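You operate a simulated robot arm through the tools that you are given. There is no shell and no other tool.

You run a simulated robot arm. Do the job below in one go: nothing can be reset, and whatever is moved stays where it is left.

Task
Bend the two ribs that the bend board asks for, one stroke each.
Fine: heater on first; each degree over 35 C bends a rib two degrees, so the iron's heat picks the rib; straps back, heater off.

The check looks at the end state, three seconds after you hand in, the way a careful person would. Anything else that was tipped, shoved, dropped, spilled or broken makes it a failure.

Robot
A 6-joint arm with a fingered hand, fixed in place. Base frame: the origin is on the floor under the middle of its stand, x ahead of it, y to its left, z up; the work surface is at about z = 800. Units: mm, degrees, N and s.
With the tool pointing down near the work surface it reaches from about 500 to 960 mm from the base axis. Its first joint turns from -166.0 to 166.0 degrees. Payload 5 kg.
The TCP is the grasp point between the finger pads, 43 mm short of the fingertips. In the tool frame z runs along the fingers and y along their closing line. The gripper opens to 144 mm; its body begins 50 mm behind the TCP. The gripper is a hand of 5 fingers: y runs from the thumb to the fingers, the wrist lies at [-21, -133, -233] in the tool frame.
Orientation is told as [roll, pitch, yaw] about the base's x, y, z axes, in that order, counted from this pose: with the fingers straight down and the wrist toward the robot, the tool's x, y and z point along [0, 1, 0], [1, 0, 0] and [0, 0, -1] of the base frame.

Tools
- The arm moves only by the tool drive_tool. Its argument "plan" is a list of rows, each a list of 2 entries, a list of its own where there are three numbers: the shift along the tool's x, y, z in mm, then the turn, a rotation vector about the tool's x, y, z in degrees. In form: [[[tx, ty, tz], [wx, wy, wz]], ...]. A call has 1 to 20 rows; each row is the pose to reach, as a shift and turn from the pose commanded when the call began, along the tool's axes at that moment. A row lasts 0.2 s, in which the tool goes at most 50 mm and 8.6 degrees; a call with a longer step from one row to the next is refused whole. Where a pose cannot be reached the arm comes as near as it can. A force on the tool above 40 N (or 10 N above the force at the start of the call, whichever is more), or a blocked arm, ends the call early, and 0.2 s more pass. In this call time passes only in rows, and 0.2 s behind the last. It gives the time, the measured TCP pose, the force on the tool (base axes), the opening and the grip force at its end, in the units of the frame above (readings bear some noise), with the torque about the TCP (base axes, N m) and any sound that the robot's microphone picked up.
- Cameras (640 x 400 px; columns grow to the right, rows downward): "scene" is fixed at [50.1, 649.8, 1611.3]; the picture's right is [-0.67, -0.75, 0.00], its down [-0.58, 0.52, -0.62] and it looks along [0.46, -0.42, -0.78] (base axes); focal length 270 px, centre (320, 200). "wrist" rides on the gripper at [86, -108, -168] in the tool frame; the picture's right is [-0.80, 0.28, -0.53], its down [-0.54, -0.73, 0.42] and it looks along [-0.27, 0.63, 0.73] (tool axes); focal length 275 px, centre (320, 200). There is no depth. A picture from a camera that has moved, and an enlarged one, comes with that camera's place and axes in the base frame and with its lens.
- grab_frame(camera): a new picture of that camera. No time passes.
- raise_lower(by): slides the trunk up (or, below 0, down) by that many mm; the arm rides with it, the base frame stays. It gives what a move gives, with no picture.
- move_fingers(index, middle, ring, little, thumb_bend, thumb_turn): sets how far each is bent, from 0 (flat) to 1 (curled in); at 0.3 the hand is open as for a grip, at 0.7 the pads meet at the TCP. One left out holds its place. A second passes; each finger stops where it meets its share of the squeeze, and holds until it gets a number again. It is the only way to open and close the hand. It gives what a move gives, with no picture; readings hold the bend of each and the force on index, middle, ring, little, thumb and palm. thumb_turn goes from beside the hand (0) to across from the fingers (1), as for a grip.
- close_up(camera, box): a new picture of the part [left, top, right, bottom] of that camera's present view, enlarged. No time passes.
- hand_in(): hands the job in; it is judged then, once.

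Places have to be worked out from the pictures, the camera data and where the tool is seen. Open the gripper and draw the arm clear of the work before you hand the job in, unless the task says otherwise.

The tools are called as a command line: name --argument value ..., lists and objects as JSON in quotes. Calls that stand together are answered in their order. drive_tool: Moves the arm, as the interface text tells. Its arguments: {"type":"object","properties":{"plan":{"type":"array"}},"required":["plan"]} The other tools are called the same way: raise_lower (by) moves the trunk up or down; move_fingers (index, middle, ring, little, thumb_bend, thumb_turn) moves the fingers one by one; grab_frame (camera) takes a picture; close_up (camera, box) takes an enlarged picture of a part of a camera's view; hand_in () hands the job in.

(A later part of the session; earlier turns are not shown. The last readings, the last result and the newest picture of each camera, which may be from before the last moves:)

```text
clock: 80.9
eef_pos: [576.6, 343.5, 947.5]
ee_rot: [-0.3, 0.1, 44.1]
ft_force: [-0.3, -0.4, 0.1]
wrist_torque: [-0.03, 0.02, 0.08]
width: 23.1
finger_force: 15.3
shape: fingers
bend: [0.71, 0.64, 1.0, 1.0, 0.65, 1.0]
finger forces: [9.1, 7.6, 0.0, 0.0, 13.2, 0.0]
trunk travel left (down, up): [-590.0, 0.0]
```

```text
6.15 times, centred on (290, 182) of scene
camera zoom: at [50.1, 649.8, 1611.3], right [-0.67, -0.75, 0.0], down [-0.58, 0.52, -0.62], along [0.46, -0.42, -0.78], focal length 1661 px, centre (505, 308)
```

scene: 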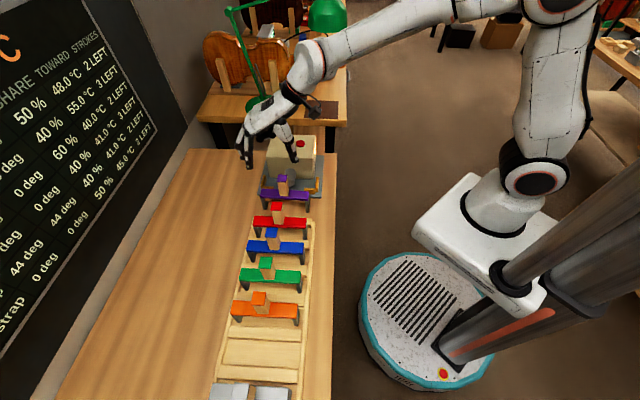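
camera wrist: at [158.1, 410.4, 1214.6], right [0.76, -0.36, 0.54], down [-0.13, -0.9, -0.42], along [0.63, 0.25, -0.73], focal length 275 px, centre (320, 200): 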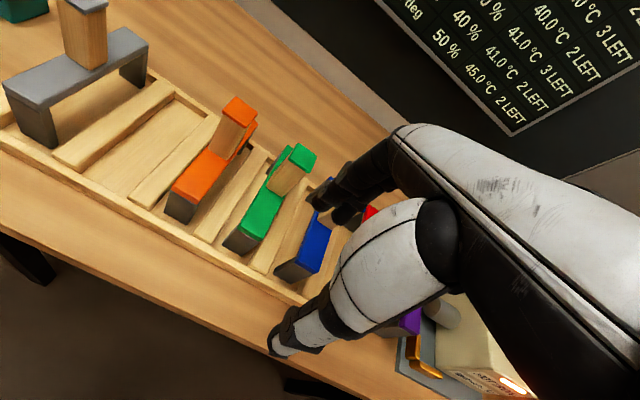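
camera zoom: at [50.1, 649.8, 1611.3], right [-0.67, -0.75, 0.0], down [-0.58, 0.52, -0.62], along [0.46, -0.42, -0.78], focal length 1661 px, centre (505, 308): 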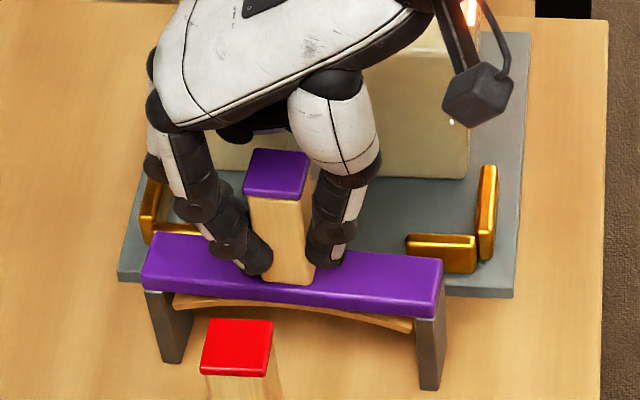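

The index slid past the handle's edge (bend 0.71 vs 0.64) and the strap turned slightly. I reopen, shift 3.5 mm to tool −x and regrip.

move_fingers --index 0.54 --middle 0.54 --thumb_bend 0.54

close_up --camera "scene" --box '[255, 160, 325, 215]'

close_up --camera "wrist" --box '[220, 180, 360, 380]'

```text
clock: 81.9
eef_pos: [576.5, 343.2, 948.3]
ee_rot: [-0.3, 0.1, 44.1]
ft_force: [0.3, -0.1, -0.7]
wrist_torque: [0.04, -0.02, 0.01]
width: 63.5
finger_force: 0.1
shape: fingers
bend: [0.54, 0.54, 1.0, 1.0, 0.54, 1.0]
finger forces: [0.0, 0.0, 0.1, 0.1, 0.0, 0.1]
trunk travel left (down, up): [-590.0, 0.0]
```

```text
7.27 times, centred on (290, 188) of scene
camera zoom: at [50.1, 649.8, 1611.3], right [-0.67, -0.75, 0.0], down [-0.58, 0.52, -0.62], along [0.46, -0.42, -0.78], focal length 1962 px, centre (538, 291)
```

zoom: 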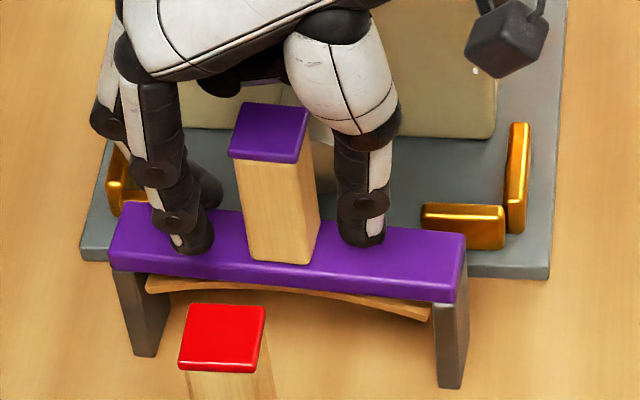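

```text
2.00 times, centred on (290, 280) of wrist
camera zoom: at [437.3, 330.5, 1115.5], right [0.76, -0.37, 0.54], down [-0.14, -0.9, -0.42], along [0.64, 0.24, -0.73], focal length 551 px, centre (380, 40)
```

zoom: 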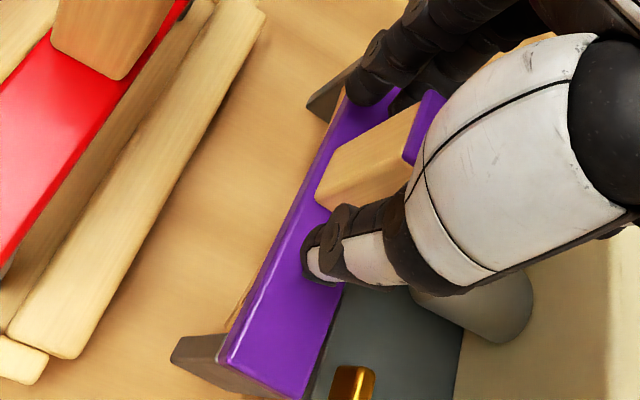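

I align the yaw with the strap (−2.6°) and shift 3 mm to tool −x, then grip again.

drive_tool --plan '[[[-3, -1.5, 0], [0, 0, 2.6]]]'

move_fingers --index 0.7 --middle 0.7 --thumb_bend 0.7

close_up --camera "scene" --box '[255, 160, 325, 215]'

close_up --camera "wrist" --box '[220, 180, 360, 380]'

```text
clock: 82.3
eef_pos: [577.0, 340.7, 946.6]
ee_rot: [-0.3, 0.2, 41.4]
ft_force: [-1.2, 0.3, -0.4]
wrist_torque: [-0.01, 0.0, 0.0]
width: 63.2
finger_force: 0.1
shape: fingers
bend: [0.54, 0.54, 1.0, 1.0, 0.54, 1.0]
finger forces: [0.0, 0.0, 0.0, 0.0, 0.0, 0.0]
trunk travel left (down, up): [-590.0, 0.0]
```

```text
clock: 83.3
eef_pos: [577.7, 340.5, 947.9]
ee_rot: [-0.3, 0.1, 41.5]
ft_force: [0.6, 0.3, -0.8]
wrist_torque: [0.01, -0.02, 0.06]
width: 26.4
finger_force: 11.8
shape: fingers
bend: [0.66, 0.64, 1.0, 1.0, 0.64, 1.0]
finger forces: [6.4, 7.3, 0.0, 0.0, 9.3, 0.0]
trunk travel left (down, up): [-590.0, 0.0]
```

```text
7.27 times, centred on (290, 188) of scene
camera zoom: at [50.1, 649.8, 1611.3], right [-0.67, -0.75, 0.0], down [-0.58, 0.52, -0.62], along [0.46, -0.42, -0.78], focal length 1962 px, centre (538, 291)
```

zoom: 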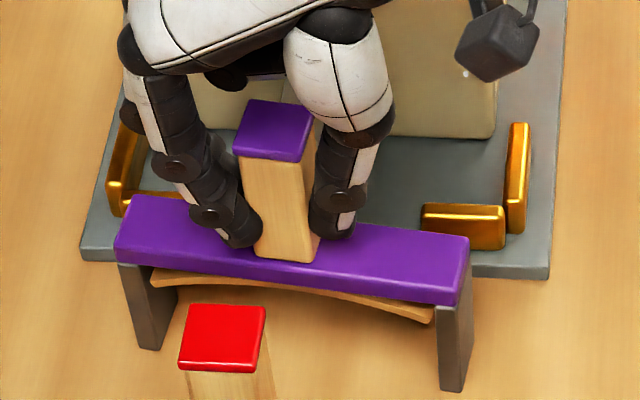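

```text
2.00 times, centred on (290, 280) of wrist
camera zoom: at [438.2, 333.9, 1115.4], right [0.74, -0.41, 0.54], down [-0.18, -0.89, -0.42], along [0.65, 0.21, -0.73], focal length 551 px, centre (380, 40)
```

zoom: 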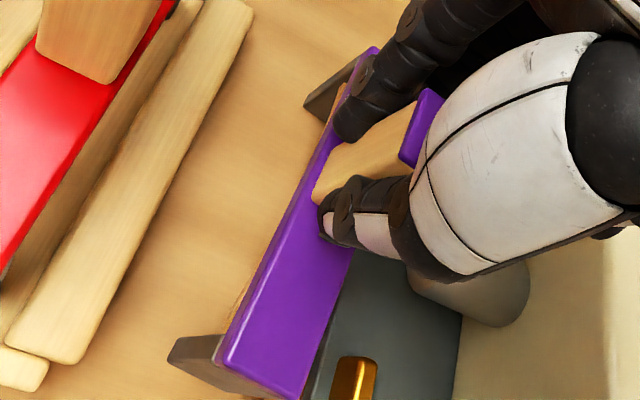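

The grip holds but the index sits near the handle's corner (forces unbalanced). I reopen and shift 4 mm further with yaw matched for a cleaner grip.

move_fingers --index 0.55 --middle 0.55 --thumb_bend 0.55

drive_tool --plan '[[[-4, -1, 0], [0, 0, 2]]]'

move_fingers --index 0.7 --middle 0.7 --thumb_bend 0.7

close_up --camera "scene" --box '[255, 160, 325, 215]'

```text
clock: 84.3
eef_pos: [577.7, 340.2, 948.0]
ee_rot: [-0.3, 0.1, 41.5]
ft_force: [0.7, -0.1, -0.4]
wrist_torque: [0.0, -0.02, 0.01]
width: 59.7
finger_force: 0.2
shape: fingers
bend: [0.55, 0.55, 1.0, 1.0, 0.55, 1.0]
finger forces: [0.1, 0.0, 0.0, 0.0, 0.1, 0.0]
trunk travel left (down, up): [-590.0, 0.0]
```

```text
clock: 84.7
eef_pos: [579.3, 336.5, 946.9]
ee_rot: [-0.3, 0.1, 39.5]
ft_force: [0.7, 0.0, 1.0]
wrist_torque: [-0.01, 0.0, -0.02]
width: 59.9
finger_force: 0.0
shape: fingers
bend: [0.55, 0.55, 1.0, 1.0, 0.55, 1.0]
finger forces: [0.0, 0.0, 0.0, 0.0, 0.0, 0.1]
trunk travel left (down, up): [-590.0, 0.0]
```

```text
clock: 85.7
eef_pos: [578.9, 337.7, 946.9]
ee_rot: [-0.3, 0.1, 39.5]
ft_force: [0.6, 0.1, -0.4]
wrist_torque: [-0.03, 0.02, 0.01]
width: 32.4
finger_force: 12.7
shape: fingers
bend: [0.64, 0.65, 1.0, 1.0, 0.63, 1.0]
finger forces: [6.0, 7.0, 0.1, 0.0, 11.5, 0.0]
trunk travel left (down, up): [-590.0, 0.0]
```

```text
7.27 times, centred on (290, 188) of scene
camera zoom: at [50.1, 649.8, 1611.3], right [-0.67, -0.75, 0.0], down [-0.58, 0.52, -0.62], along [0.46, -0.42, -0.78], focal length 1962 px, centre (538, 291)
```

zoom: 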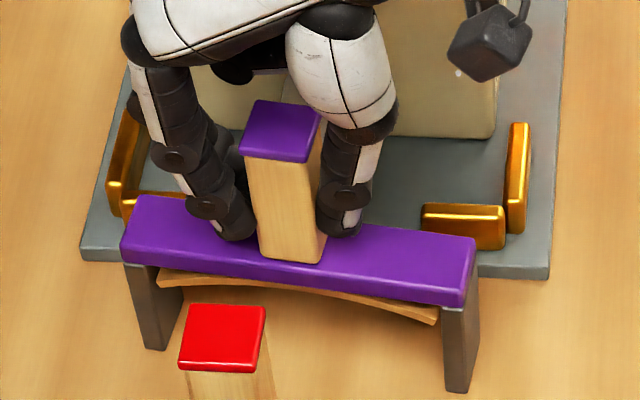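

Now the grip is as clean as the first one (0.64/0.65/0.63, 6/7/11.5 N). I lift slowly by 20 mm and verify, turning the yaw back toward 45° as it rises.

drive_tool --plan '[[[0, 0, -5], [0, 0, 0]], [[0, 0, -12], [0, 0, 0]], [[0, 0, -22], [0, 0, -0.8]], [[0, 0, -36], [0, 0, -1.8]], [[0, 0, -52], [0, 0, -2.8]], [[0, 0, -70], [0, 0, -3.8]], [[0, 0, -90], [0, 0, -4.8]], [[0, 0, -108], [0, 0, -5.5]]]'

close_up --camera "scene" --box '[245, 130, 335, 205]'

```text
clock: 87.5
eef_pos: [580.1, 336.1, 1056.6]
ee_rot: [-0.4, 0.1, 45.0]
ft_force: [-0.5, 0.2, -4.6]
wrist_torque: [0.01, -0.01, -0.01]
width: 32.3
finger_force: 11.6
shape: fingers
bend: [0.64, 0.66, 1.0, 1.0, 0.63, 1.0]
finger forces: [5.9, 5.7, 0.0, 0.0, 11.8, 0.1]
trunk travel left (down, up): [-590.0, 0.0]
```

```text
5.33 times, centred on (290, 168) of scene
camera zoom: at [50.1, 649.8, 1611.3], right [-0.67, -0.75, 0.0], down [-0.58, 0.52, -0.62], along [0.46, -0.42, -0.78], focal length 1439 px, centre (480, 373)
```

zoom: 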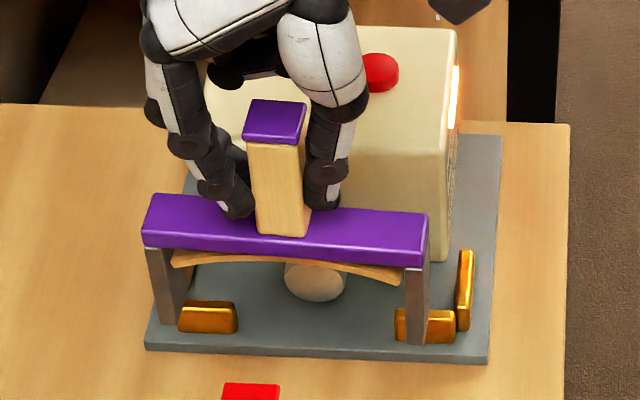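

Held level. Now inward to a≈508 and then along the inner path at z≈1057 to the purple slot's b.

drive_tool --plan '[[[0, -20, 0], [0, 0, 0]], [[0, -45, 0], [0, 0, 0]], [[0, -70, 0], [0, 0, 0]], [[0, -95, 0], [0, 0, 0]], [[0, -120, 0], [0, 0, 0]], [[0, -140, 0], [0, 0, 0]]]'

drive_tool --plan '[[[12, 0, 0], [0, 0, 0]], [[36, 0, 0], [0, 0, 0]], [[62, 0, 0], [0, 0, 0]], [[88, 0, 0], [0, 0, 0]], [[114, 0, 0], [0, 0, 0]], [[140, 0, 0], [0, 0, 0]], [[166, 0, 0], [0, 0, 0]], [[192, 0, 0], [0, 0, 0]], [[218, 0, 0], [0, 0, 0]], [[244, 0, 0], [0, 0, 0]], [[270, 0, 0], [0, 0, 0]], [[296, 0, 0], [0, 0, 0]], [[322, 0, 0], [0, 0, 0]], [[348, 0, 0], [0, 0, 0]], [[374, 0, 0], [0, 0, 0]], [[400, 0, 0], [0, 0, 0]], [[426, 0, 0], [0, 0, 0]], [[450, 0, 0], [0, 0, 0]], [[468, 0, 0], [0, 0, 0]], [[478, 0, 0], [0, 0, 0]]]'

grab_frame --camera "scene"

grab_frame --camera "wrist"

```text
clock: 88.9
eef_pos: [479.7, 237.0, 1056.2]
ee_rot: [-0.4, 0.1, 45.0]
ft_force: [-0.2, 1.1, -3.8]
wrist_torque: [0.04, -0.01, -0.01]
width: 32.4
finger_force: 12.0
shape: fingers
bend: [0.64, 0.66, 1.0, 1.0, 0.63, 1.0]
finger forces: [6.0, 5.7, 0.0, 0.0, 11.8, 0.0]
trunk travel left (down, up): [-590.0, 0.0]
```

```text
clock: 93.1
eef_pos: [143.1, 577.0, 1053.9]
ee_rot: [-0.4, 0.1, 44.9]
ft_force: [0.5, 0.4, -4.3]
wrist_torque: [0.02, -0.02, 0.02]
width: 32.3
finger_force: 11.7
shape: fingers
bend: [0.64, 0.66, 1.0, 1.0, 0.63, 1.0]
finger forces: [6.0, 5.6, 0.1, 0.0, 11.7, 0.0]
trunk travel left (down, up): [-590.0, 0.0]
```

```text
taken
```

scene: 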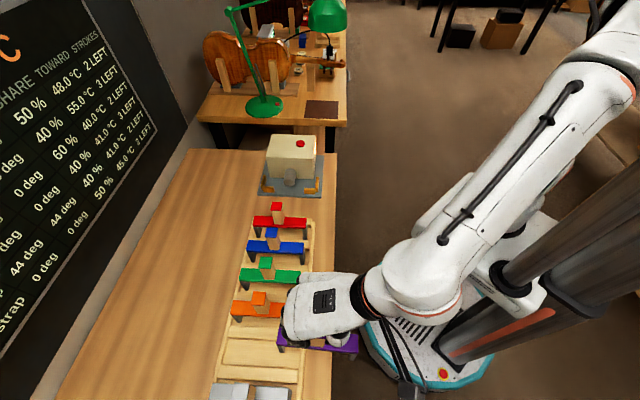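

```text
taken
camera wrist: at [5.0, 562.8, 1221.7], right [0.76, -0.36, 0.54], down [-0.13, -0.9, -0.42], along [0.63, 0.25, -0.73], focal length 275 px, centre (320, 200)
```

wrist: 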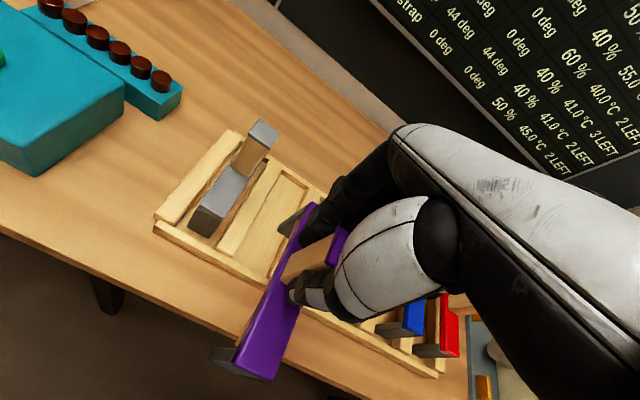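

The strap hangs just outside its slot at a≈509, b≈307. I zoom on the empty purple slot to measure it before moving in.

close_up --camera "scene" --box '[205, 310, 335, 400]'

close_up --camera "wrist" --box '[150, 110, 350, 290]'

```text
4.44 times, centred on (270, 355) of scene
camera zoom: at [50.1, 649.8, 1611.3], right [-0.67, -0.75, 0.0], down [-0.58, 0.52, -0.62], along [0.46, -0.42, -0.78], focal length 1199 px, centre (542, -489)
```

zoom: 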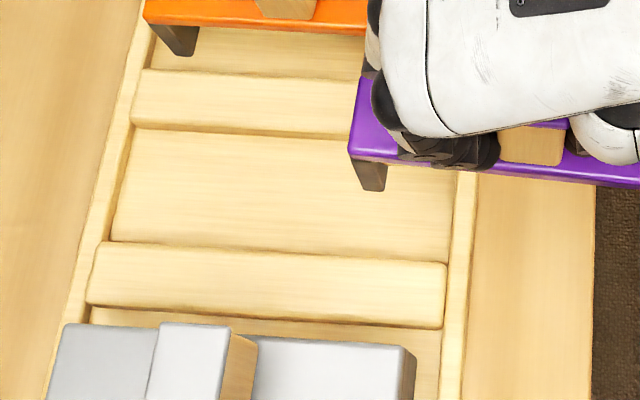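

```text
2.22 times, centred on (250, 200) of wrist
camera zoom: at [5.0, 562.8, 1221.7], right [0.76, -0.36, 0.54], down [-0.13, -0.9, -0.42], along [0.63, 0.25, -0.73], focal length 612 px, centre (476, 200)
```

zoom: 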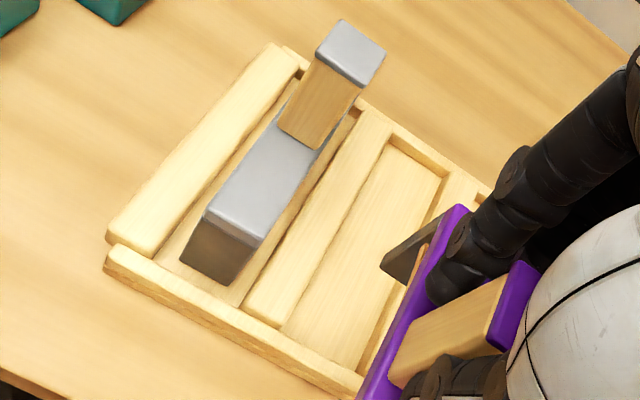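

Slot spans b≈275–338 and a≈552–746, so centre ≈ (650, 307). I move outward 141 mm above it and look.

drive_tool --plan '[[[0, 22, 0], [0, 0, 0]], [[0, 47, 0], [0, 0, 0]], [[0, 72, 0], [0, 0, 0]], [[0, 97, 0], [0, 0, 0]], [[0, 122, 0], [0, 0, 0]], [[0, 141, 0], [0, 0, 0]]]'

close_up --camera "scene" --box '[195, 290, 335, 390]'

close_up --camera "wrist" --box '[140, 190, 340, 400]'

```text
clock: 94.5
eef_pos: [243.3, 676.0, 1053.8]
ee_rot: [-0.4, 0.1, 45.0]
ft_force: [-0.4, -0.1, -4.2]
wrist_torque: [0.06, 0.03, 0.02]
width: 32.7
finger_force: 11.8
shape: fingers
bend: [0.65, 0.66, 1.0, 1.0, 0.63, 1.0]
finger forces: [6.0, 5.6, 0.0, 0.0, 11.7, 0.0]
trunk travel left (down, up): [-590.0, 0.0]
```

```text
4.00 times, centred on (265, 340) of scene
camera zoom: at [50.1, 649.8, 1611.3], right [-0.67, -0.75, 0.0], down [-0.58, 0.52, -0.62], along [0.46, -0.42, -0.78], focal length 1079 px, centre (540, -360)
```

zoom: 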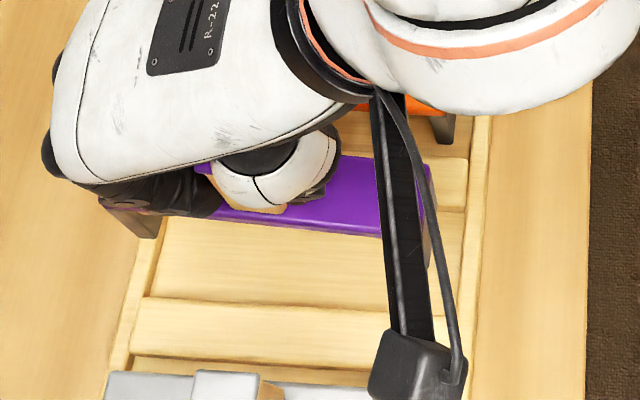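

```text
1.90 times, centred on (240, 295) of wrist
camera zoom: at [103.6, 662.0, 1220.9], right [0.76, -0.36, 0.54], down [-0.13, -0.9, -0.42], along [0.63, 0.25, -0.73], focal length 524 px, centre (472, 19)
```

zoom: 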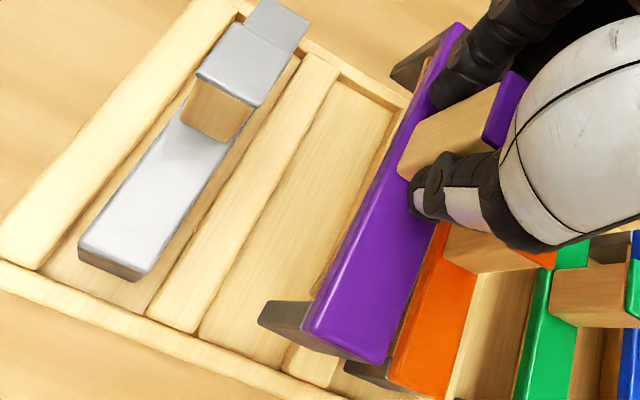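

The strap is about 2° off in yaw and roughly centred (feet at b≈302–309). I trim yaw +2°, shift 2 mm along a, and lower 80 mm.

drive_tool --plan '[[[1, 1, 0], [0, 0, -1]], [[2, 2, 0], [0, 0, -2]], [[2, 2, 15], [0, 0, -2]], [[2, 2, 32], [0, 0, -2]], [[2, 2, 50], [0, 0, -2]], [[2, 2, 66], [0, 0, -2]], [[2, 2, 80], [0, 0, -2]]]'

close_up --camera "scene" --box '[195, 300, 335, 400]'

close_up --camera "wrist" --box '[140, 190, 340, 400]'

```text
clock: 96.1
eef_pos: [243.2, 678.3, 972.0]
ee_rot: [-0.4, 0.1, 46.9]
ft_force: [-0.4, 0.0, -3.8]
wrist_torque: [0.03, 0.01, -0.01]
width: 32.4
finger_force: 12.1
shape: fingers
bend: [0.65, 0.66, 1.0, 1.0, 0.63, 1.0]
finger forces: [6.1, 5.5, 0.0, 0.1, 11.7, 0.0]
trunk travel left (down, up): [-590.0, 0.0]
```

```text
4.00 times, centred on (265, 350) of scene
camera zoom: at [50.1, 649.8, 1611.3], right [-0.67, -0.75, 0.0], down [-0.58, 0.52, -0.62], along [0.46, -0.42, -0.78], focal length 1079 px, centre (540, -400)
```

zoom: 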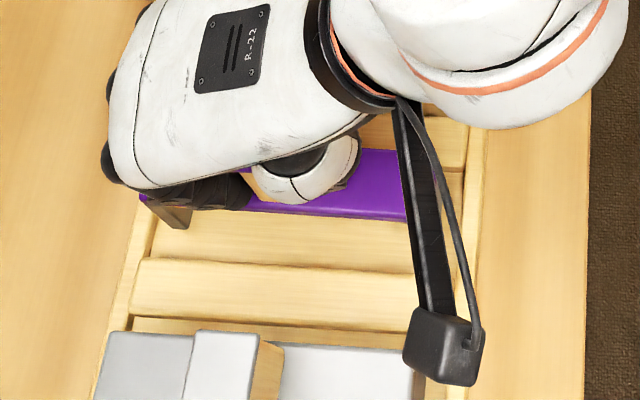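

```text
1.90 times, centred on (240, 295) of wrist
camera zoom: at [104.7, 658.9, 1140.7], right [0.77, -0.33, 0.54], down [-0.1, -0.9, -0.42], along [0.63, 0.27, -0.73], focal length 524 px, centre (472, 19)
```

zoom: 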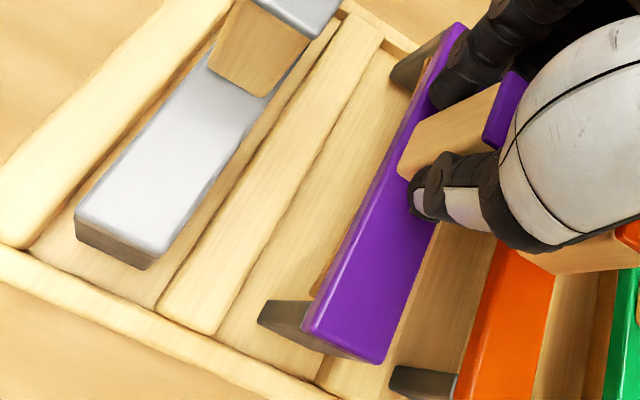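

Feet appear clear of both dividers. I lower 14 mm more and then feel for the floor.

drive_tool --plan '[[[0, 0, 7], [0, 0, 0]], [[0, 0, 14], [0, 0, 0]]]'

drive_tool --plan '[[[0, 0, 2.5], [0, 0, 0]], [[0, 0, 5], [0, 0, 0]], [[0, 0, 7], [0, 0, 0]]]'

```text
clock: 96.7
eef_pos: [242.5, 679.7, 960.7]
ee_rot: [-0.3, 0.0, 47.0]
ft_force: [-1.0, 0.8, 0.0]
wrist_torque: [-0.1, 0.02, 0.01]
width: 32.6
finger_force: 11.6
shape: fingers
bend: [0.64, 0.66, 1.0, 1.0, 0.63, 1.0]
finger forces: [6.1, 6.1, 0.1, 0.1, 12.1, 0.0]
trunk travel left (down, up): [-590.0, 0.0]
```

```text
clock: 97.5
eef_pos: [242.2, 678.6, 957.1]
ee_rot: [-0.2, -0.3, 47.0]
ft_force: [-1.6, 5.8, 26.2]
wrist_torque: [0.11, 0.03, 0.06]
width: 32.1
finger_force: 15.9
shape: fingers
bend: [0.65, 0.66, 1.0, 1.0, 0.63, 1.0]
finger forces: [8.1, 9.8, 0.1, 0.0, 14.3, 0.0]
trunk travel left (down, up): [-590.0, 0.0]
```

Contact came at TCP z≈960, perhaps ~10 mm early; I look whether a foot sits on a divider.

close_up --camera "scene" --box '[205, 320, 325, 390]'

close_up --camera "wrist" --box '[190, 290, 300, 400]'

close_up --camera "wrist" --box '[250, 180, 370, 400]'

```text
5.33 times, centred on (265, 355) of scene
camera zoom: at [50.1, 649.8, 1611.3], right [-0.67, -0.75, 0.0], down [-0.58, 0.52, -0.62], along [0.46, -0.42, -0.78], focal length 1439 px, centre (613, -627)
```

zoom: 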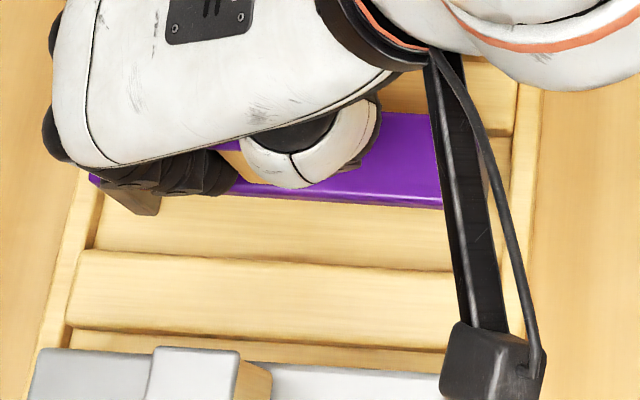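

```text
3.64 times, centred on (245, 345) of wrist
camera zoom: at [104.3, 658.2, 1123.9], right [0.77, -0.34, 0.54], down [-0.1, -0.9, -0.43], along [0.63, 0.28, -0.73], focal length 1001 px, centre (593, -327)
```

zoom: 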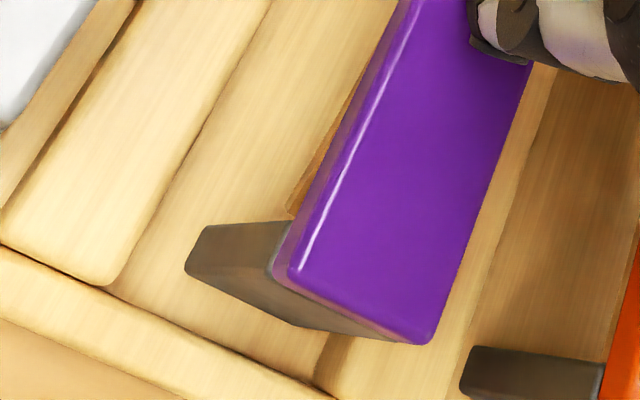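

```text
1.82 times, centred on (310, 290) of wrist
camera zoom: at [104.3, 658.2, 1123.9], right [0.77, -0.34, 0.54], down [-0.1, -0.9, -0.43], along [0.63, 0.28, -0.73], focal length 500 px, centre (338, 36)
```

zoom: 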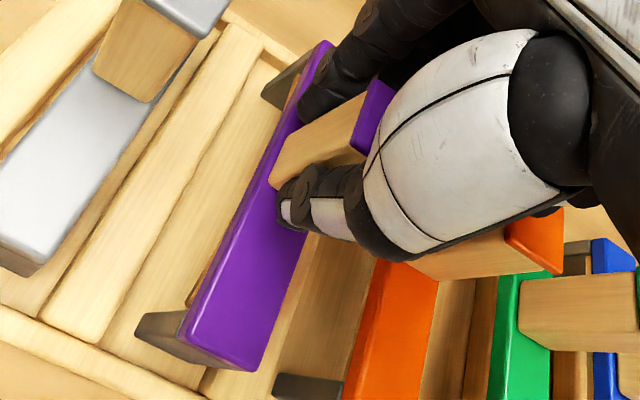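

Both feet look to be inside the slot on the tray floor. I ease up 2 mm and open the fingers.

drive_tool --plan '[[[0, 0, -2], [0, 0, 0]]]'

move_fingers --index 0.56 --middle 0.56 --thumb_bend 0.56

close_up --camera "wrist" --box '[190, 190, 360, 400]'

```text
clock: 97.9
eef_pos: [243.3, 678.1, 956.3]
ee_rot: [-0.3, -0.1, 46.9]
ft_force: [0.1, 7.3, 25.2]
wrist_torque: [0.22, -0.01, 0.08]
width: 32.0
finger_force: 16.5
shape: fingers
bend: [0.65, 0.66, 1.0, 1.0, 0.63, 1.0]
finger forces: [9.5, 9.8, 0.0, 0.0, 13.4, 0.0]
trunk travel left (down, up): [-590.0, 0.0]
```

```text
clock: 98.9
eef_pos: [243.2, 677.4, 954.5]
ee_rot: [-0.4, 0.1, 47.0]
ft_force: [0.0, 0.0, -0.4]
wrist_torque: [-0.01, 0.0, 0.04]
width: 56.3
finger_force: 0.0
shape: fingers
bend: [0.56, 0.56, 1.0, 1.0, 0.56, 1.0]
finger forces: [0.0, 0.0, 0.1, 0.0, 0.0, 0.1]
trunk travel left (down, up): [-590.0, 0.0]
```

```text
1.90 times, centred on (275, 295) of wrist
camera zoom: at [104.8, 658.1, 1121.4], right [0.77, -0.33, 0.54], down [-0.1, -0.9, -0.42], along [0.63, 0.27, -0.73], focal length 524 px, centre (406, 19)
```

zoom: 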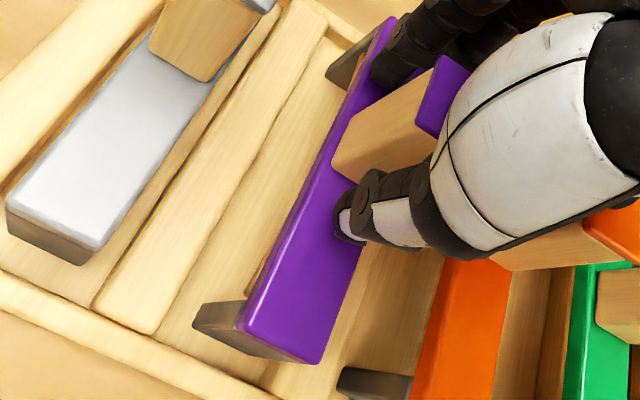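

Released; the strap stays. I rise 20 mm, open wider, and go up clear of the handle.

drive_tool --plan '[[[0, 0, -10], [0, 0, 0]], [[0, 0, -20], [0, 0, 0]]]'

move_fingers --index 0.4 --middle 0.4 --thumb_bend 0.4

drive_tool --plan '[[[0, 0, -20], [0, 0, 0]], [[0, 0, -45], [0, 0, 0]], [[0, 0, -75], [0, 0, 0]], [[0, 0, -95], [0, 0, 0]], [[0, -30, -100], [0, 0, 1]], [[0, -65, -100], [0, 0, 2]], [[0, -100, -100], [0, 0, 2]], [[0, -140, -100], [0, 0, 2]]]'

grab_frame --camera "scene"

close_up --camera "scene" --box '[205, 310, 325, 400]'

close_up --camera "wrist" --box '[120, 100, 340, 300]'

```text
clock: 99.5
eef_pos: [242.6, 676.8, 972.9]
ee_rot: [-0.2, 0.2, 46.8]
ft_force: [0.1, -0.1, 0.2]
wrist_torque: [0.01, 0.01, 0.01]
width: 56.5
finger_force: 0.1
shape: fingers
bend: [0.56, 0.56, 1.0, 1.0, 0.56, 1.0]
finger forces: [0.1, 0.0, 0.1, 0.0, 0.0, 0.0]
trunk travel left (down, up): [-590.0, 0.0]
```

```text
clock: 100.5
eef_pos: [242.7, 677.1, 974.2]
ee_rot: [-0.3, 0.1, 46.9]
ft_force: [0.0, 0.1, -0.1]
wrist_torque: [0.0, 0.04, 0.01]
width: 113.7
finger_force: 0.1
shape: fingers
bend: [0.4, 0.4, 1.0, 1.0, 0.4, 0.99]
finger forces: [0.0, 0.1, 0.1, 0.1, 0.0, 0.0]
trunk travel left (down, up): [-590.0, 0.0]
```

```text
clock: 102.3
eef_pos: [146.0, 576.1, 1073.8]
ee_rot: [-0.4, 0.0, 45.0]
ft_force: [0.3, 0.1, 0.2]
wrist_torque: [-0.01, 0.01, -0.06]
width: 114.2
finger_force: 0.1
shape: fingers
bend: [0.4, 0.4, 1.0, 1.0, 0.4, 0.99]
finger forces: [0.0, 0.0, 0.1, 0.0, 0.0, 0.1]
trunk travel left (down, up): [-590.0, 0.0]
```

```text
taken
```

scene: 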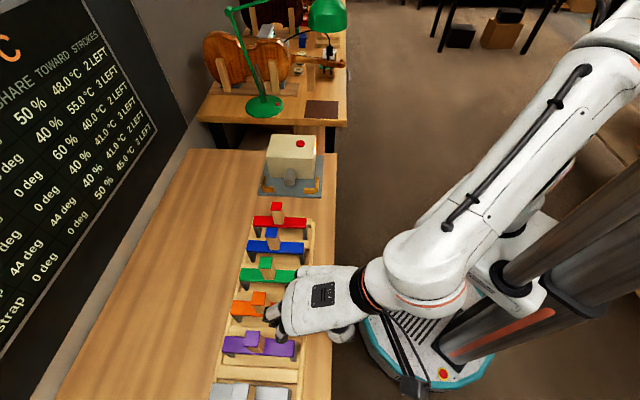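

```text
4.44 times, centred on (265, 355) of scene
camera zoom: at [50.1, 649.8, 1611.3], right [-0.67, -0.75, 0.0], down [-0.58, 0.52, -0.62], along [0.46, -0.42, -0.78], focal length 1199 px, centre (564, -489)
```

zoom: 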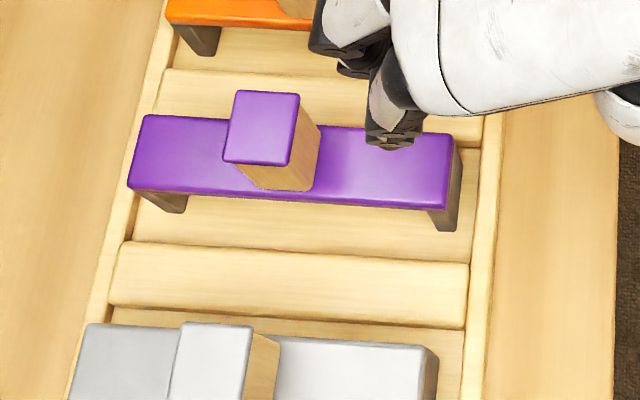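

```text
2.00 times, centred on (230, 200) of wrist
camera zoom: at [8.2, 562.3, 1241.7], right [0.76, -0.36, 0.54], down [-0.13, -0.9, -0.42], along [0.64, 0.25, -0.73], focal length 551 px, centre (500, 200)
```

zoom: 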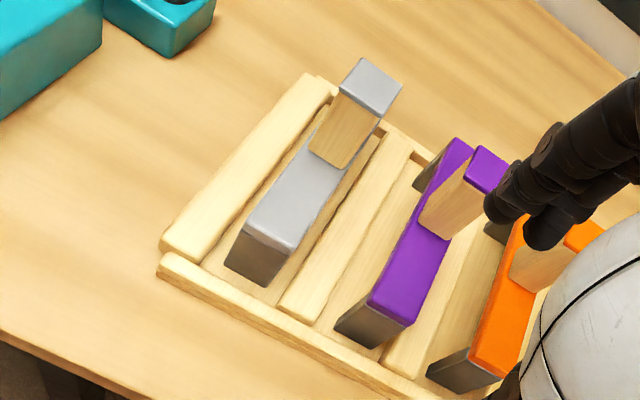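

Purple is back in its slot, level between the dividers. I tilt the hand up briefly to read the iron temperature on the board.

drive_tool --plan '[[[0, 0, -5], [-5, 0, 0]], [[0, 0, -10], [-10, 0, 0]], [[0, 0, -10], [-15, 0, 0]], [[0, 0, -10], [-20, 0, 0]], [[0, 0, -10], [-25, 0, 0]], [[0, 0, -10], [-30, 0, 0]]]'

grab_frame --camera "wrist"

```text
clock: 103.7
eef_pos: [147.2, 577.1, 1083.0]
ee_rot: [-0.2, -30.0, 45.1]
ft_force: [-0.2, -0.1, 0.2]
wrist_torque: [0.02, -0.04, 0.01]
width: 114.2
finger_force: 0.0
shape: fingers
bend: [0.4, 0.4, 1.0, 1.0, 0.4, 0.99]
finger forces: [0.0, 0.0, 0.0, 0.0, 0.0, 0.0]
trunk travel left (down, up): [-590.0, 0.0]
```

```text
taken
camera wrist: at [-40.6, 512.5, 1174.9], right [0.55, -0.58, 0.61], down [0.09, -0.68, -0.73], along [0.83, 0.45, -0.32], focal length 275 px, centre (320, 200)
```

wrist: 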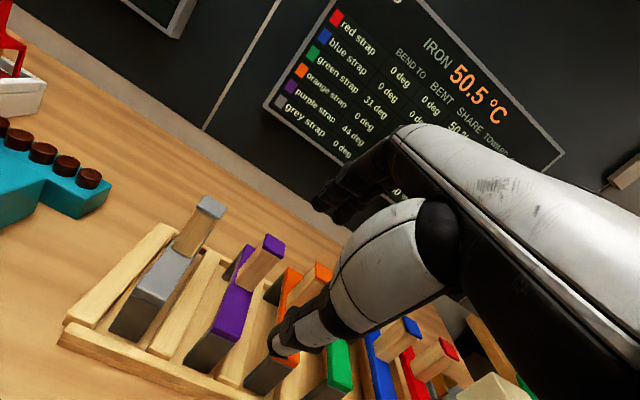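

close_up --camera "wrist" --box '[400, 20, 540, 150]'

close_up --camera "wrist" --box '[260, 0, 420, 160]'

```text
3.08 times, centred on (470, 85) of wrist
camera zoom: at [-40.6, 512.5, 1174.9], right [0.55, -0.58, 0.61], down [0.09, -0.68, -0.73], along [0.83, 0.45, -0.32], focal length 847 px, centre (-142, 554)
```

zoom: 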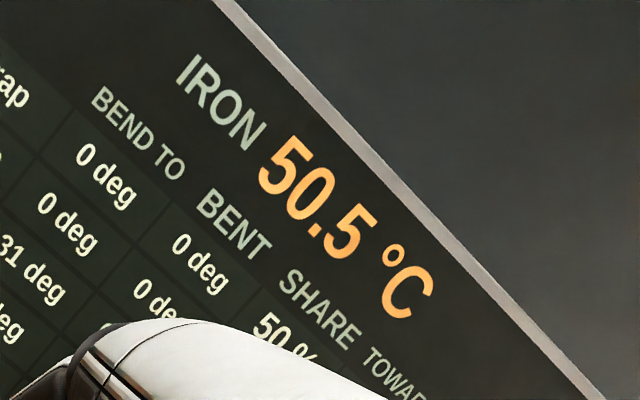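

```text
2.50 times, centred on (340, 80) of wrist
camera zoom: at [-40.6, 512.5, 1174.9], right [0.55, -0.58, 0.61], down [0.09, -0.68, -0.73], along [0.83, 0.45, -0.32], focal length 688 px, centre (270, 500)
```

zoom: 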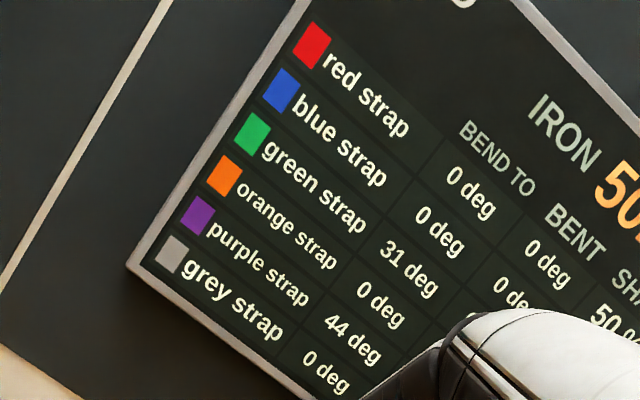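

The iron reads 50.5 °C → (50.5−35)·2 = 31°, exactly green's demand. I untilt, go along the inner path to green's b≈128 and out above it.

drive_tool --plan '[[[0, 0, 0], [5, 0, 0]], [[0, 0, 0], [10, 0, 0]], [[0, 0, 0], [15, 0, 0]], [[0, 0, 0], [20, 0, 0]], [[0, 0, 0], [25, 0, 0]], [[0, 0, 0], [30, 0, 0]]]'

drive_tool --plan '[[[-30, 0, 5], [0, 0, 0]], [[-60, 0, 10], [0, 0, 0]], [[-90, 0, 15], [0, 0, 0]], [[-120, 0, 20], [0, 0, 0]], [[-150, 0, 25], [0, 0, 0]], [[-176, 0, 28], [0, 0, 0]], [[-176, 30, 28], [0, 0, 0]], [[-176, 60, 28], [0, 0, 0]], [[-176, 90, 28], [0, 0, 0]], [[-176, 115, 28], [0, 0, 0]], [[-176, 135, 28], [0, 0, 0]]]'

close_up --camera "wrist" --box '[180, 130, 400, 400]'

close_up --camera "scene" --box '[220, 220, 340, 310]'

```text
clock: 105.1
eef_pos: [144.7, 577.6, 1085.4]
ee_rot: [-0.3, 0.1, 45.0]
ft_force: [0.2, 0.3, -0.4]
wrist_torque: [-0.01, -0.03, 0.01]
width: 114.2
finger_force: 0.1
shape: fingers
bend: [0.4, 0.4, 1.0, 1.0, 0.4, 0.99]
finger forces: [0.0, 0.1, 0.0, 0.0, 0.0, 0.0]
trunk travel left (down, up): [-590.0, 0.0]
```

```text
clock: 107.5
eef_pos: [367.1, 547.6, 1057.5]
ee_rot: [-0.4, 0.1, 44.9]
ft_force: [0.5, -0.3, 1.0]
wrist_torque: [-0.02, 0.0, -0.01]
width: 114.2
finger_force: 0.0
shape: fingers
bend: [0.4, 0.4, 1.0, 1.0, 0.4, 0.99]
finger forces: [0.1, 0.0, 0.0, 0.0, 0.0, 0.0]
trunk travel left (down, up): [-590.0, 0.0]
```

```text
1.48 times, centred on (290, 265) of wrist
camera zoom: at [228.4, 532.7, 1225.1], right [0.76, -0.36, 0.54], down [-0.13, -0.9, -0.42], along [0.63, 0.25, -0.73], focal length 408 px, centre (364, 104)
```

zoom: 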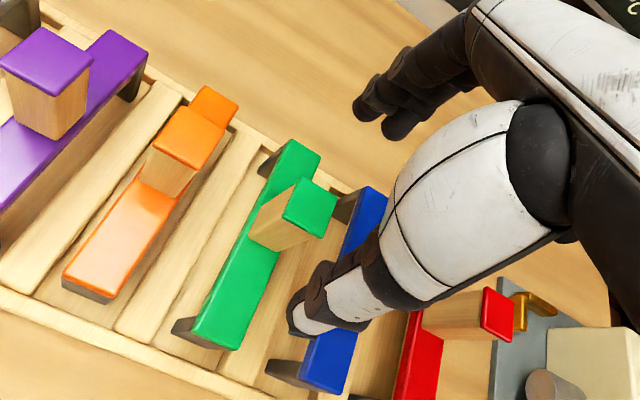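

```text
4.44 times, centred on (280, 265) of scene
camera zoom: at [50.1, 649.8, 1611.3], right [-0.67, -0.75, 0.0], down [-0.58, 0.52, -0.62], along [0.46, -0.42, -0.78], focal length 1199 px, centre (498, -89)
```

zoom: 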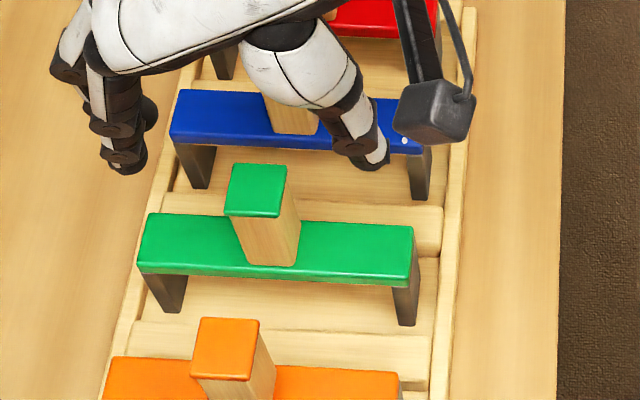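

Green's handle measures a≈649, b≈131–133. I trim (+3.4 in b, +3 in a) and descend to z≈951.

drive_tool --plan '[[[1.7, 1.5, 10], [0, 0, 0]], [[3.4, 3, 28], [0, 0, 0]], [[3.4, 3, 46], [0, 0, 0]], [[3.4, 3, 64], [0, 0, 0]], [[3.4, 3, 80], [0, 0, 0]], [[3.4, 3, 94], [0, 0, 0]], [[3.4, 3, 106], [0, 0, 0]]]'

close_up --camera "scene" --box '[225, 225, 325, 305]'

close_up --camera "wrist" --box '[220, 160, 380, 380]'

```text
clock: 109.1
eef_pos: [368.4, 551.4, 950.9]
ee_rot: [-0.3, 0.2, 44.9]
ft_force: [-0.2, -0.1, 0.0]
wrist_torque: [-0.02, 0.03, 0.0]
width: 114.1
finger_force: 0.1
shape: fingers
bend: [0.4, 0.4, 1.0, 1.0, 0.4, 0.99]
finger forces: [0.0, 0.0, 0.1, 0.0, 0.0, 0.0]
trunk travel left (down, up): [-590.0, 0.0]
```

```text
5.00 times, centred on (275, 265) of scene
camera zoom: at [50.1, 649.8, 1611.3], right [-0.67, -0.75, 0.0], down [-0.58, 0.52, -0.62], along [0.46, -0.42, -0.78], focal length 1349 px, centre (545, -125)
```

zoom: 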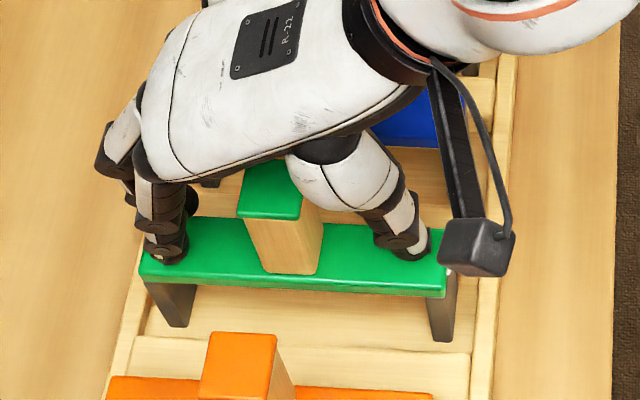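

```text
1.82 times, centred on (300, 270) of wrist
camera zoom: at [229.1, 536.6, 1118.2], right [0.76, -0.36, 0.54], down [-0.13, -0.9, -0.42], along [0.63, 0.25, -0.73], focal length 500 px, centre (356, 73)
```

zoom: 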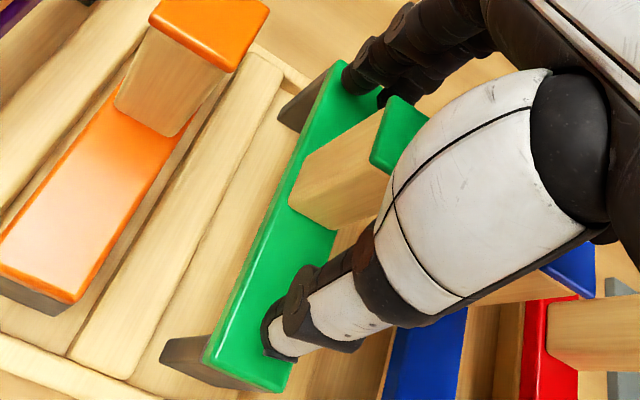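

Well centred along a. I close partway and check the index's position relative to the handle's edge.

move_fingers --index 0.58 --middle 0.58 --thumb_bend 0.58

close_up --camera "wrist" --box '[240, 180, 360, 330]'

close_up --camera "scene" --box '[235, 240, 315, 300]'

```text
clock: 110.1
eef_pos: [367.2, 551.4, 950.5]
ee_rot: [-0.3, 0.1, 45.0]
ft_force: [-0.1, 0.1, 0.3]
wrist_torque: [0.01, 0.03, -0.05]
width: 53.8
finger_force: 0.2
shape: fingers
bend: [0.57, 0.57, 1.0, 1.0, 0.57, 1.0]
finger forces: [0.0, 0.0, 0.0, 0.1, 0.0, 0.1]
trunk travel left (down, up): [-590.0, 0.0]
```

```text
2.67 times, centred on (300, 255) of wrist
camera zoom: at [229.0, 536.5, 1118.6], right [0.76, -0.36, 0.54], down [-0.13, -0.9, -0.42], along [0.63, 0.25, -0.73], focal length 734 px, centre (373, 53)
```

zoom: 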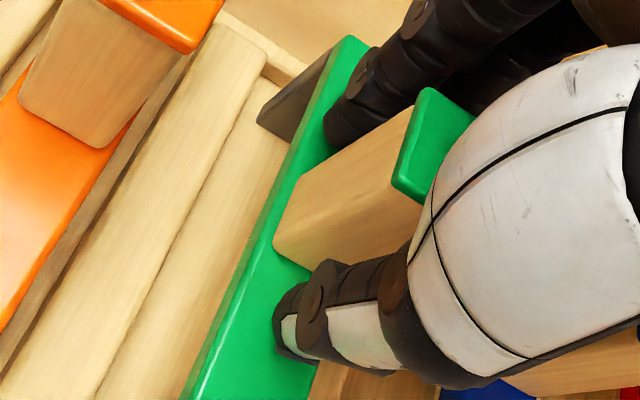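

```text
6.67 times, centred on (275, 270) of scene
camera zoom: at [50.1, 649.8, 1611.3], right [-0.67, -0.75, 0.0], down [-0.58, 0.52, -0.62], along [0.46, -0.42, -0.78], focal length 1799 px, centre (620, -267)
```

zoom: 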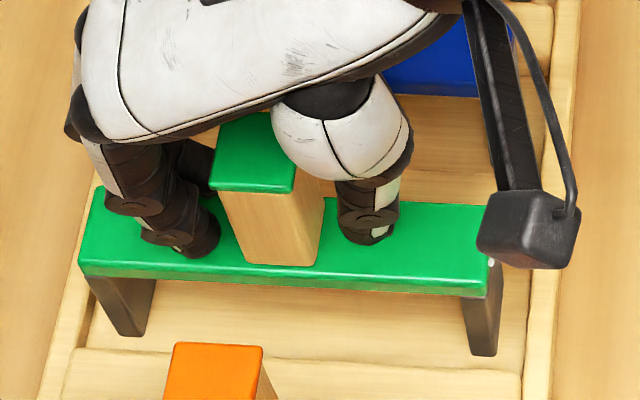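

The index is just inside the handle's edge; I shift 2 mm more to tool −x for safety and grip.

drive_tool --plan '[[[-2, 0, 0], [0, 0, 0]]]'

move_fingers --index 0.7 --middle 0.7 --thumb_bend 0.7

close_up --camera "wrist" --box '[240, 180, 360, 330]'

close_up --camera "scene" --box '[235, 240, 315, 300]'

```text
clock: 110.5
eef_pos: [368.2, 550.7, 951.3]
ee_rot: [-0.3, 0.0, 45.0]
ft_force: [-0.9, 1.0, 0.8]
wrist_torque: [0.0, 0.01, 0.0]
width: 54.0
finger_force: 0.2
shape: fingers
bend: [0.57, 0.57, 1.0, 1.0, 0.57, 1.0]
finger forces: [0.0, 0.1, 0.0, 0.1, 0.0, 0.0]
trunk travel left (down, up): [-590.0, 0.0]
```

```text
clock: 111.5
eef_pos: [368.0, 549.7, 951.6]
ee_rot: [-0.3, 0.1, 45.0]
ft_force: [1.8, 0.8, 0.3]
wrist_torque: [-0.03, 0.0, 0.03]
width: 32.3
finger_force: 11.7
shape: fingers
bend: [0.64, 0.66, 1.0, 1.0, 0.63, 1.0]
finger forces: [6.0, 6.6, 0.0, 0.1, 11.3, 0.0]
trunk travel left (down, up): [-590.0, 0.0]
```

```text
2.67 times, centred on (300, 255) of wrist
camera zoom: at [230.0, 535.4, 1119.0], right [0.76, -0.36, 0.54], down [-0.13, -0.9, -0.42], along [0.63, 0.25, -0.73], focal length 734 px, centre (373, 53)
```

zoom: 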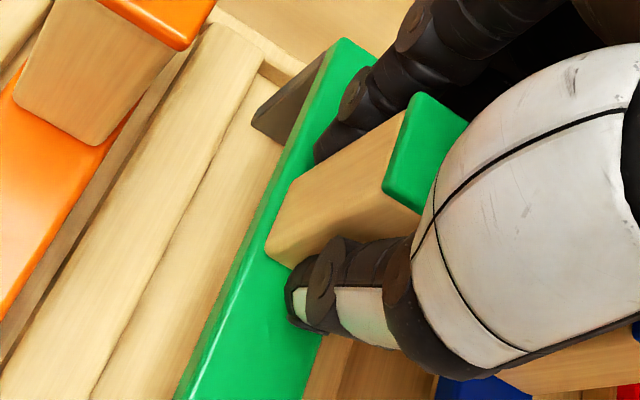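

```text
6.67 times, centred on (275, 270) of scene
camera zoom: at [50.1, 649.8, 1611.3], right [-0.67, -0.75, 0.0], down [-0.58, 0.52, -0.62], along [0.46, -0.42, -0.78], focal length 1799 px, centre (620, -267)
```

zoom: 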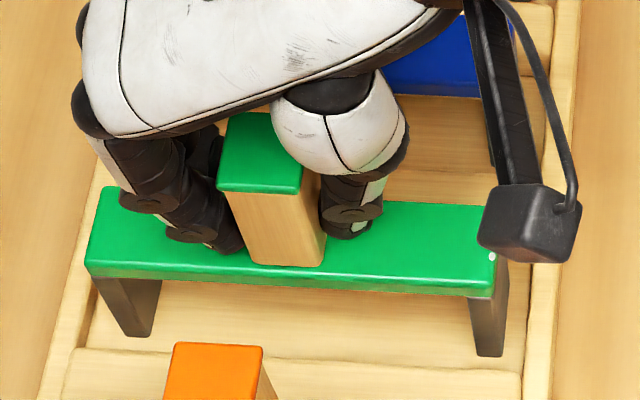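

Clean grip (0.64/0.66/0.63; 6/6.6/11.3 N). I lift green straight up 106 mm, gently at first.

drive_tool --plan '[[[0, 0, -5], [0, 0, 0]], [[0, 0, -12], [0, 0, 0]], [[0, 0, -24], [0, 0, 0]], [[0, 0, -40], [0, 0, 0]], [[0, 0, -58], [0, 0, 0]], [[0, 0, -76], [0, 0, 0]], [[0, 0, -94], [0, 0, 0]], [[0, 0, -106], [0, 0, 0]]]'

close_up --camera "scene" --box '[215, 210, 345, 310]'

```text
clock: 113.3
eef_pos: [368.9, 550.1, 1057.8]
ee_rot: [-0.4, 0.2, 44.9]
ft_force: [-0.1, -0.7, -4.2]
wrist_torque: [-0.02, -0.02, 0.01]
width: 32.2
finger_force: 11.5
shape: fingers
bend: [0.64, 0.66, 1.0, 1.0, 0.63, 1.0]
finger forces: [5.5, 5.9, 0.1, 0.0, 11.6, 0.0]
trunk travel left (down, up): [-590.0, 0.0]
```

```text
4.00 times, centred on (280, 260) of scene
camera zoom: at [50.1, 649.8, 1611.3], right [-0.67, -0.75, 0.0], down [-0.58, 0.52, -0.62], along [0.46, -0.42, -0.78], focal length 1079 px, centre (480, -40)
```

zoom: 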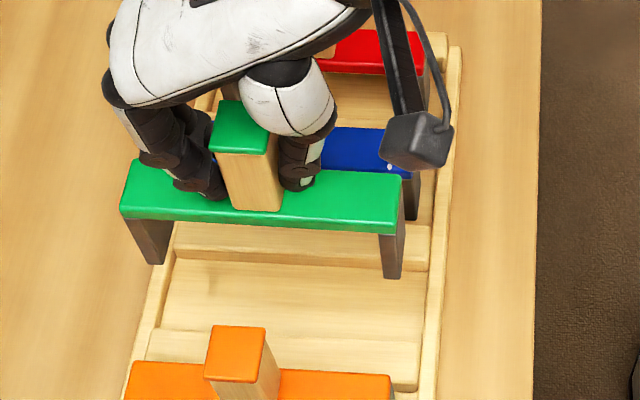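

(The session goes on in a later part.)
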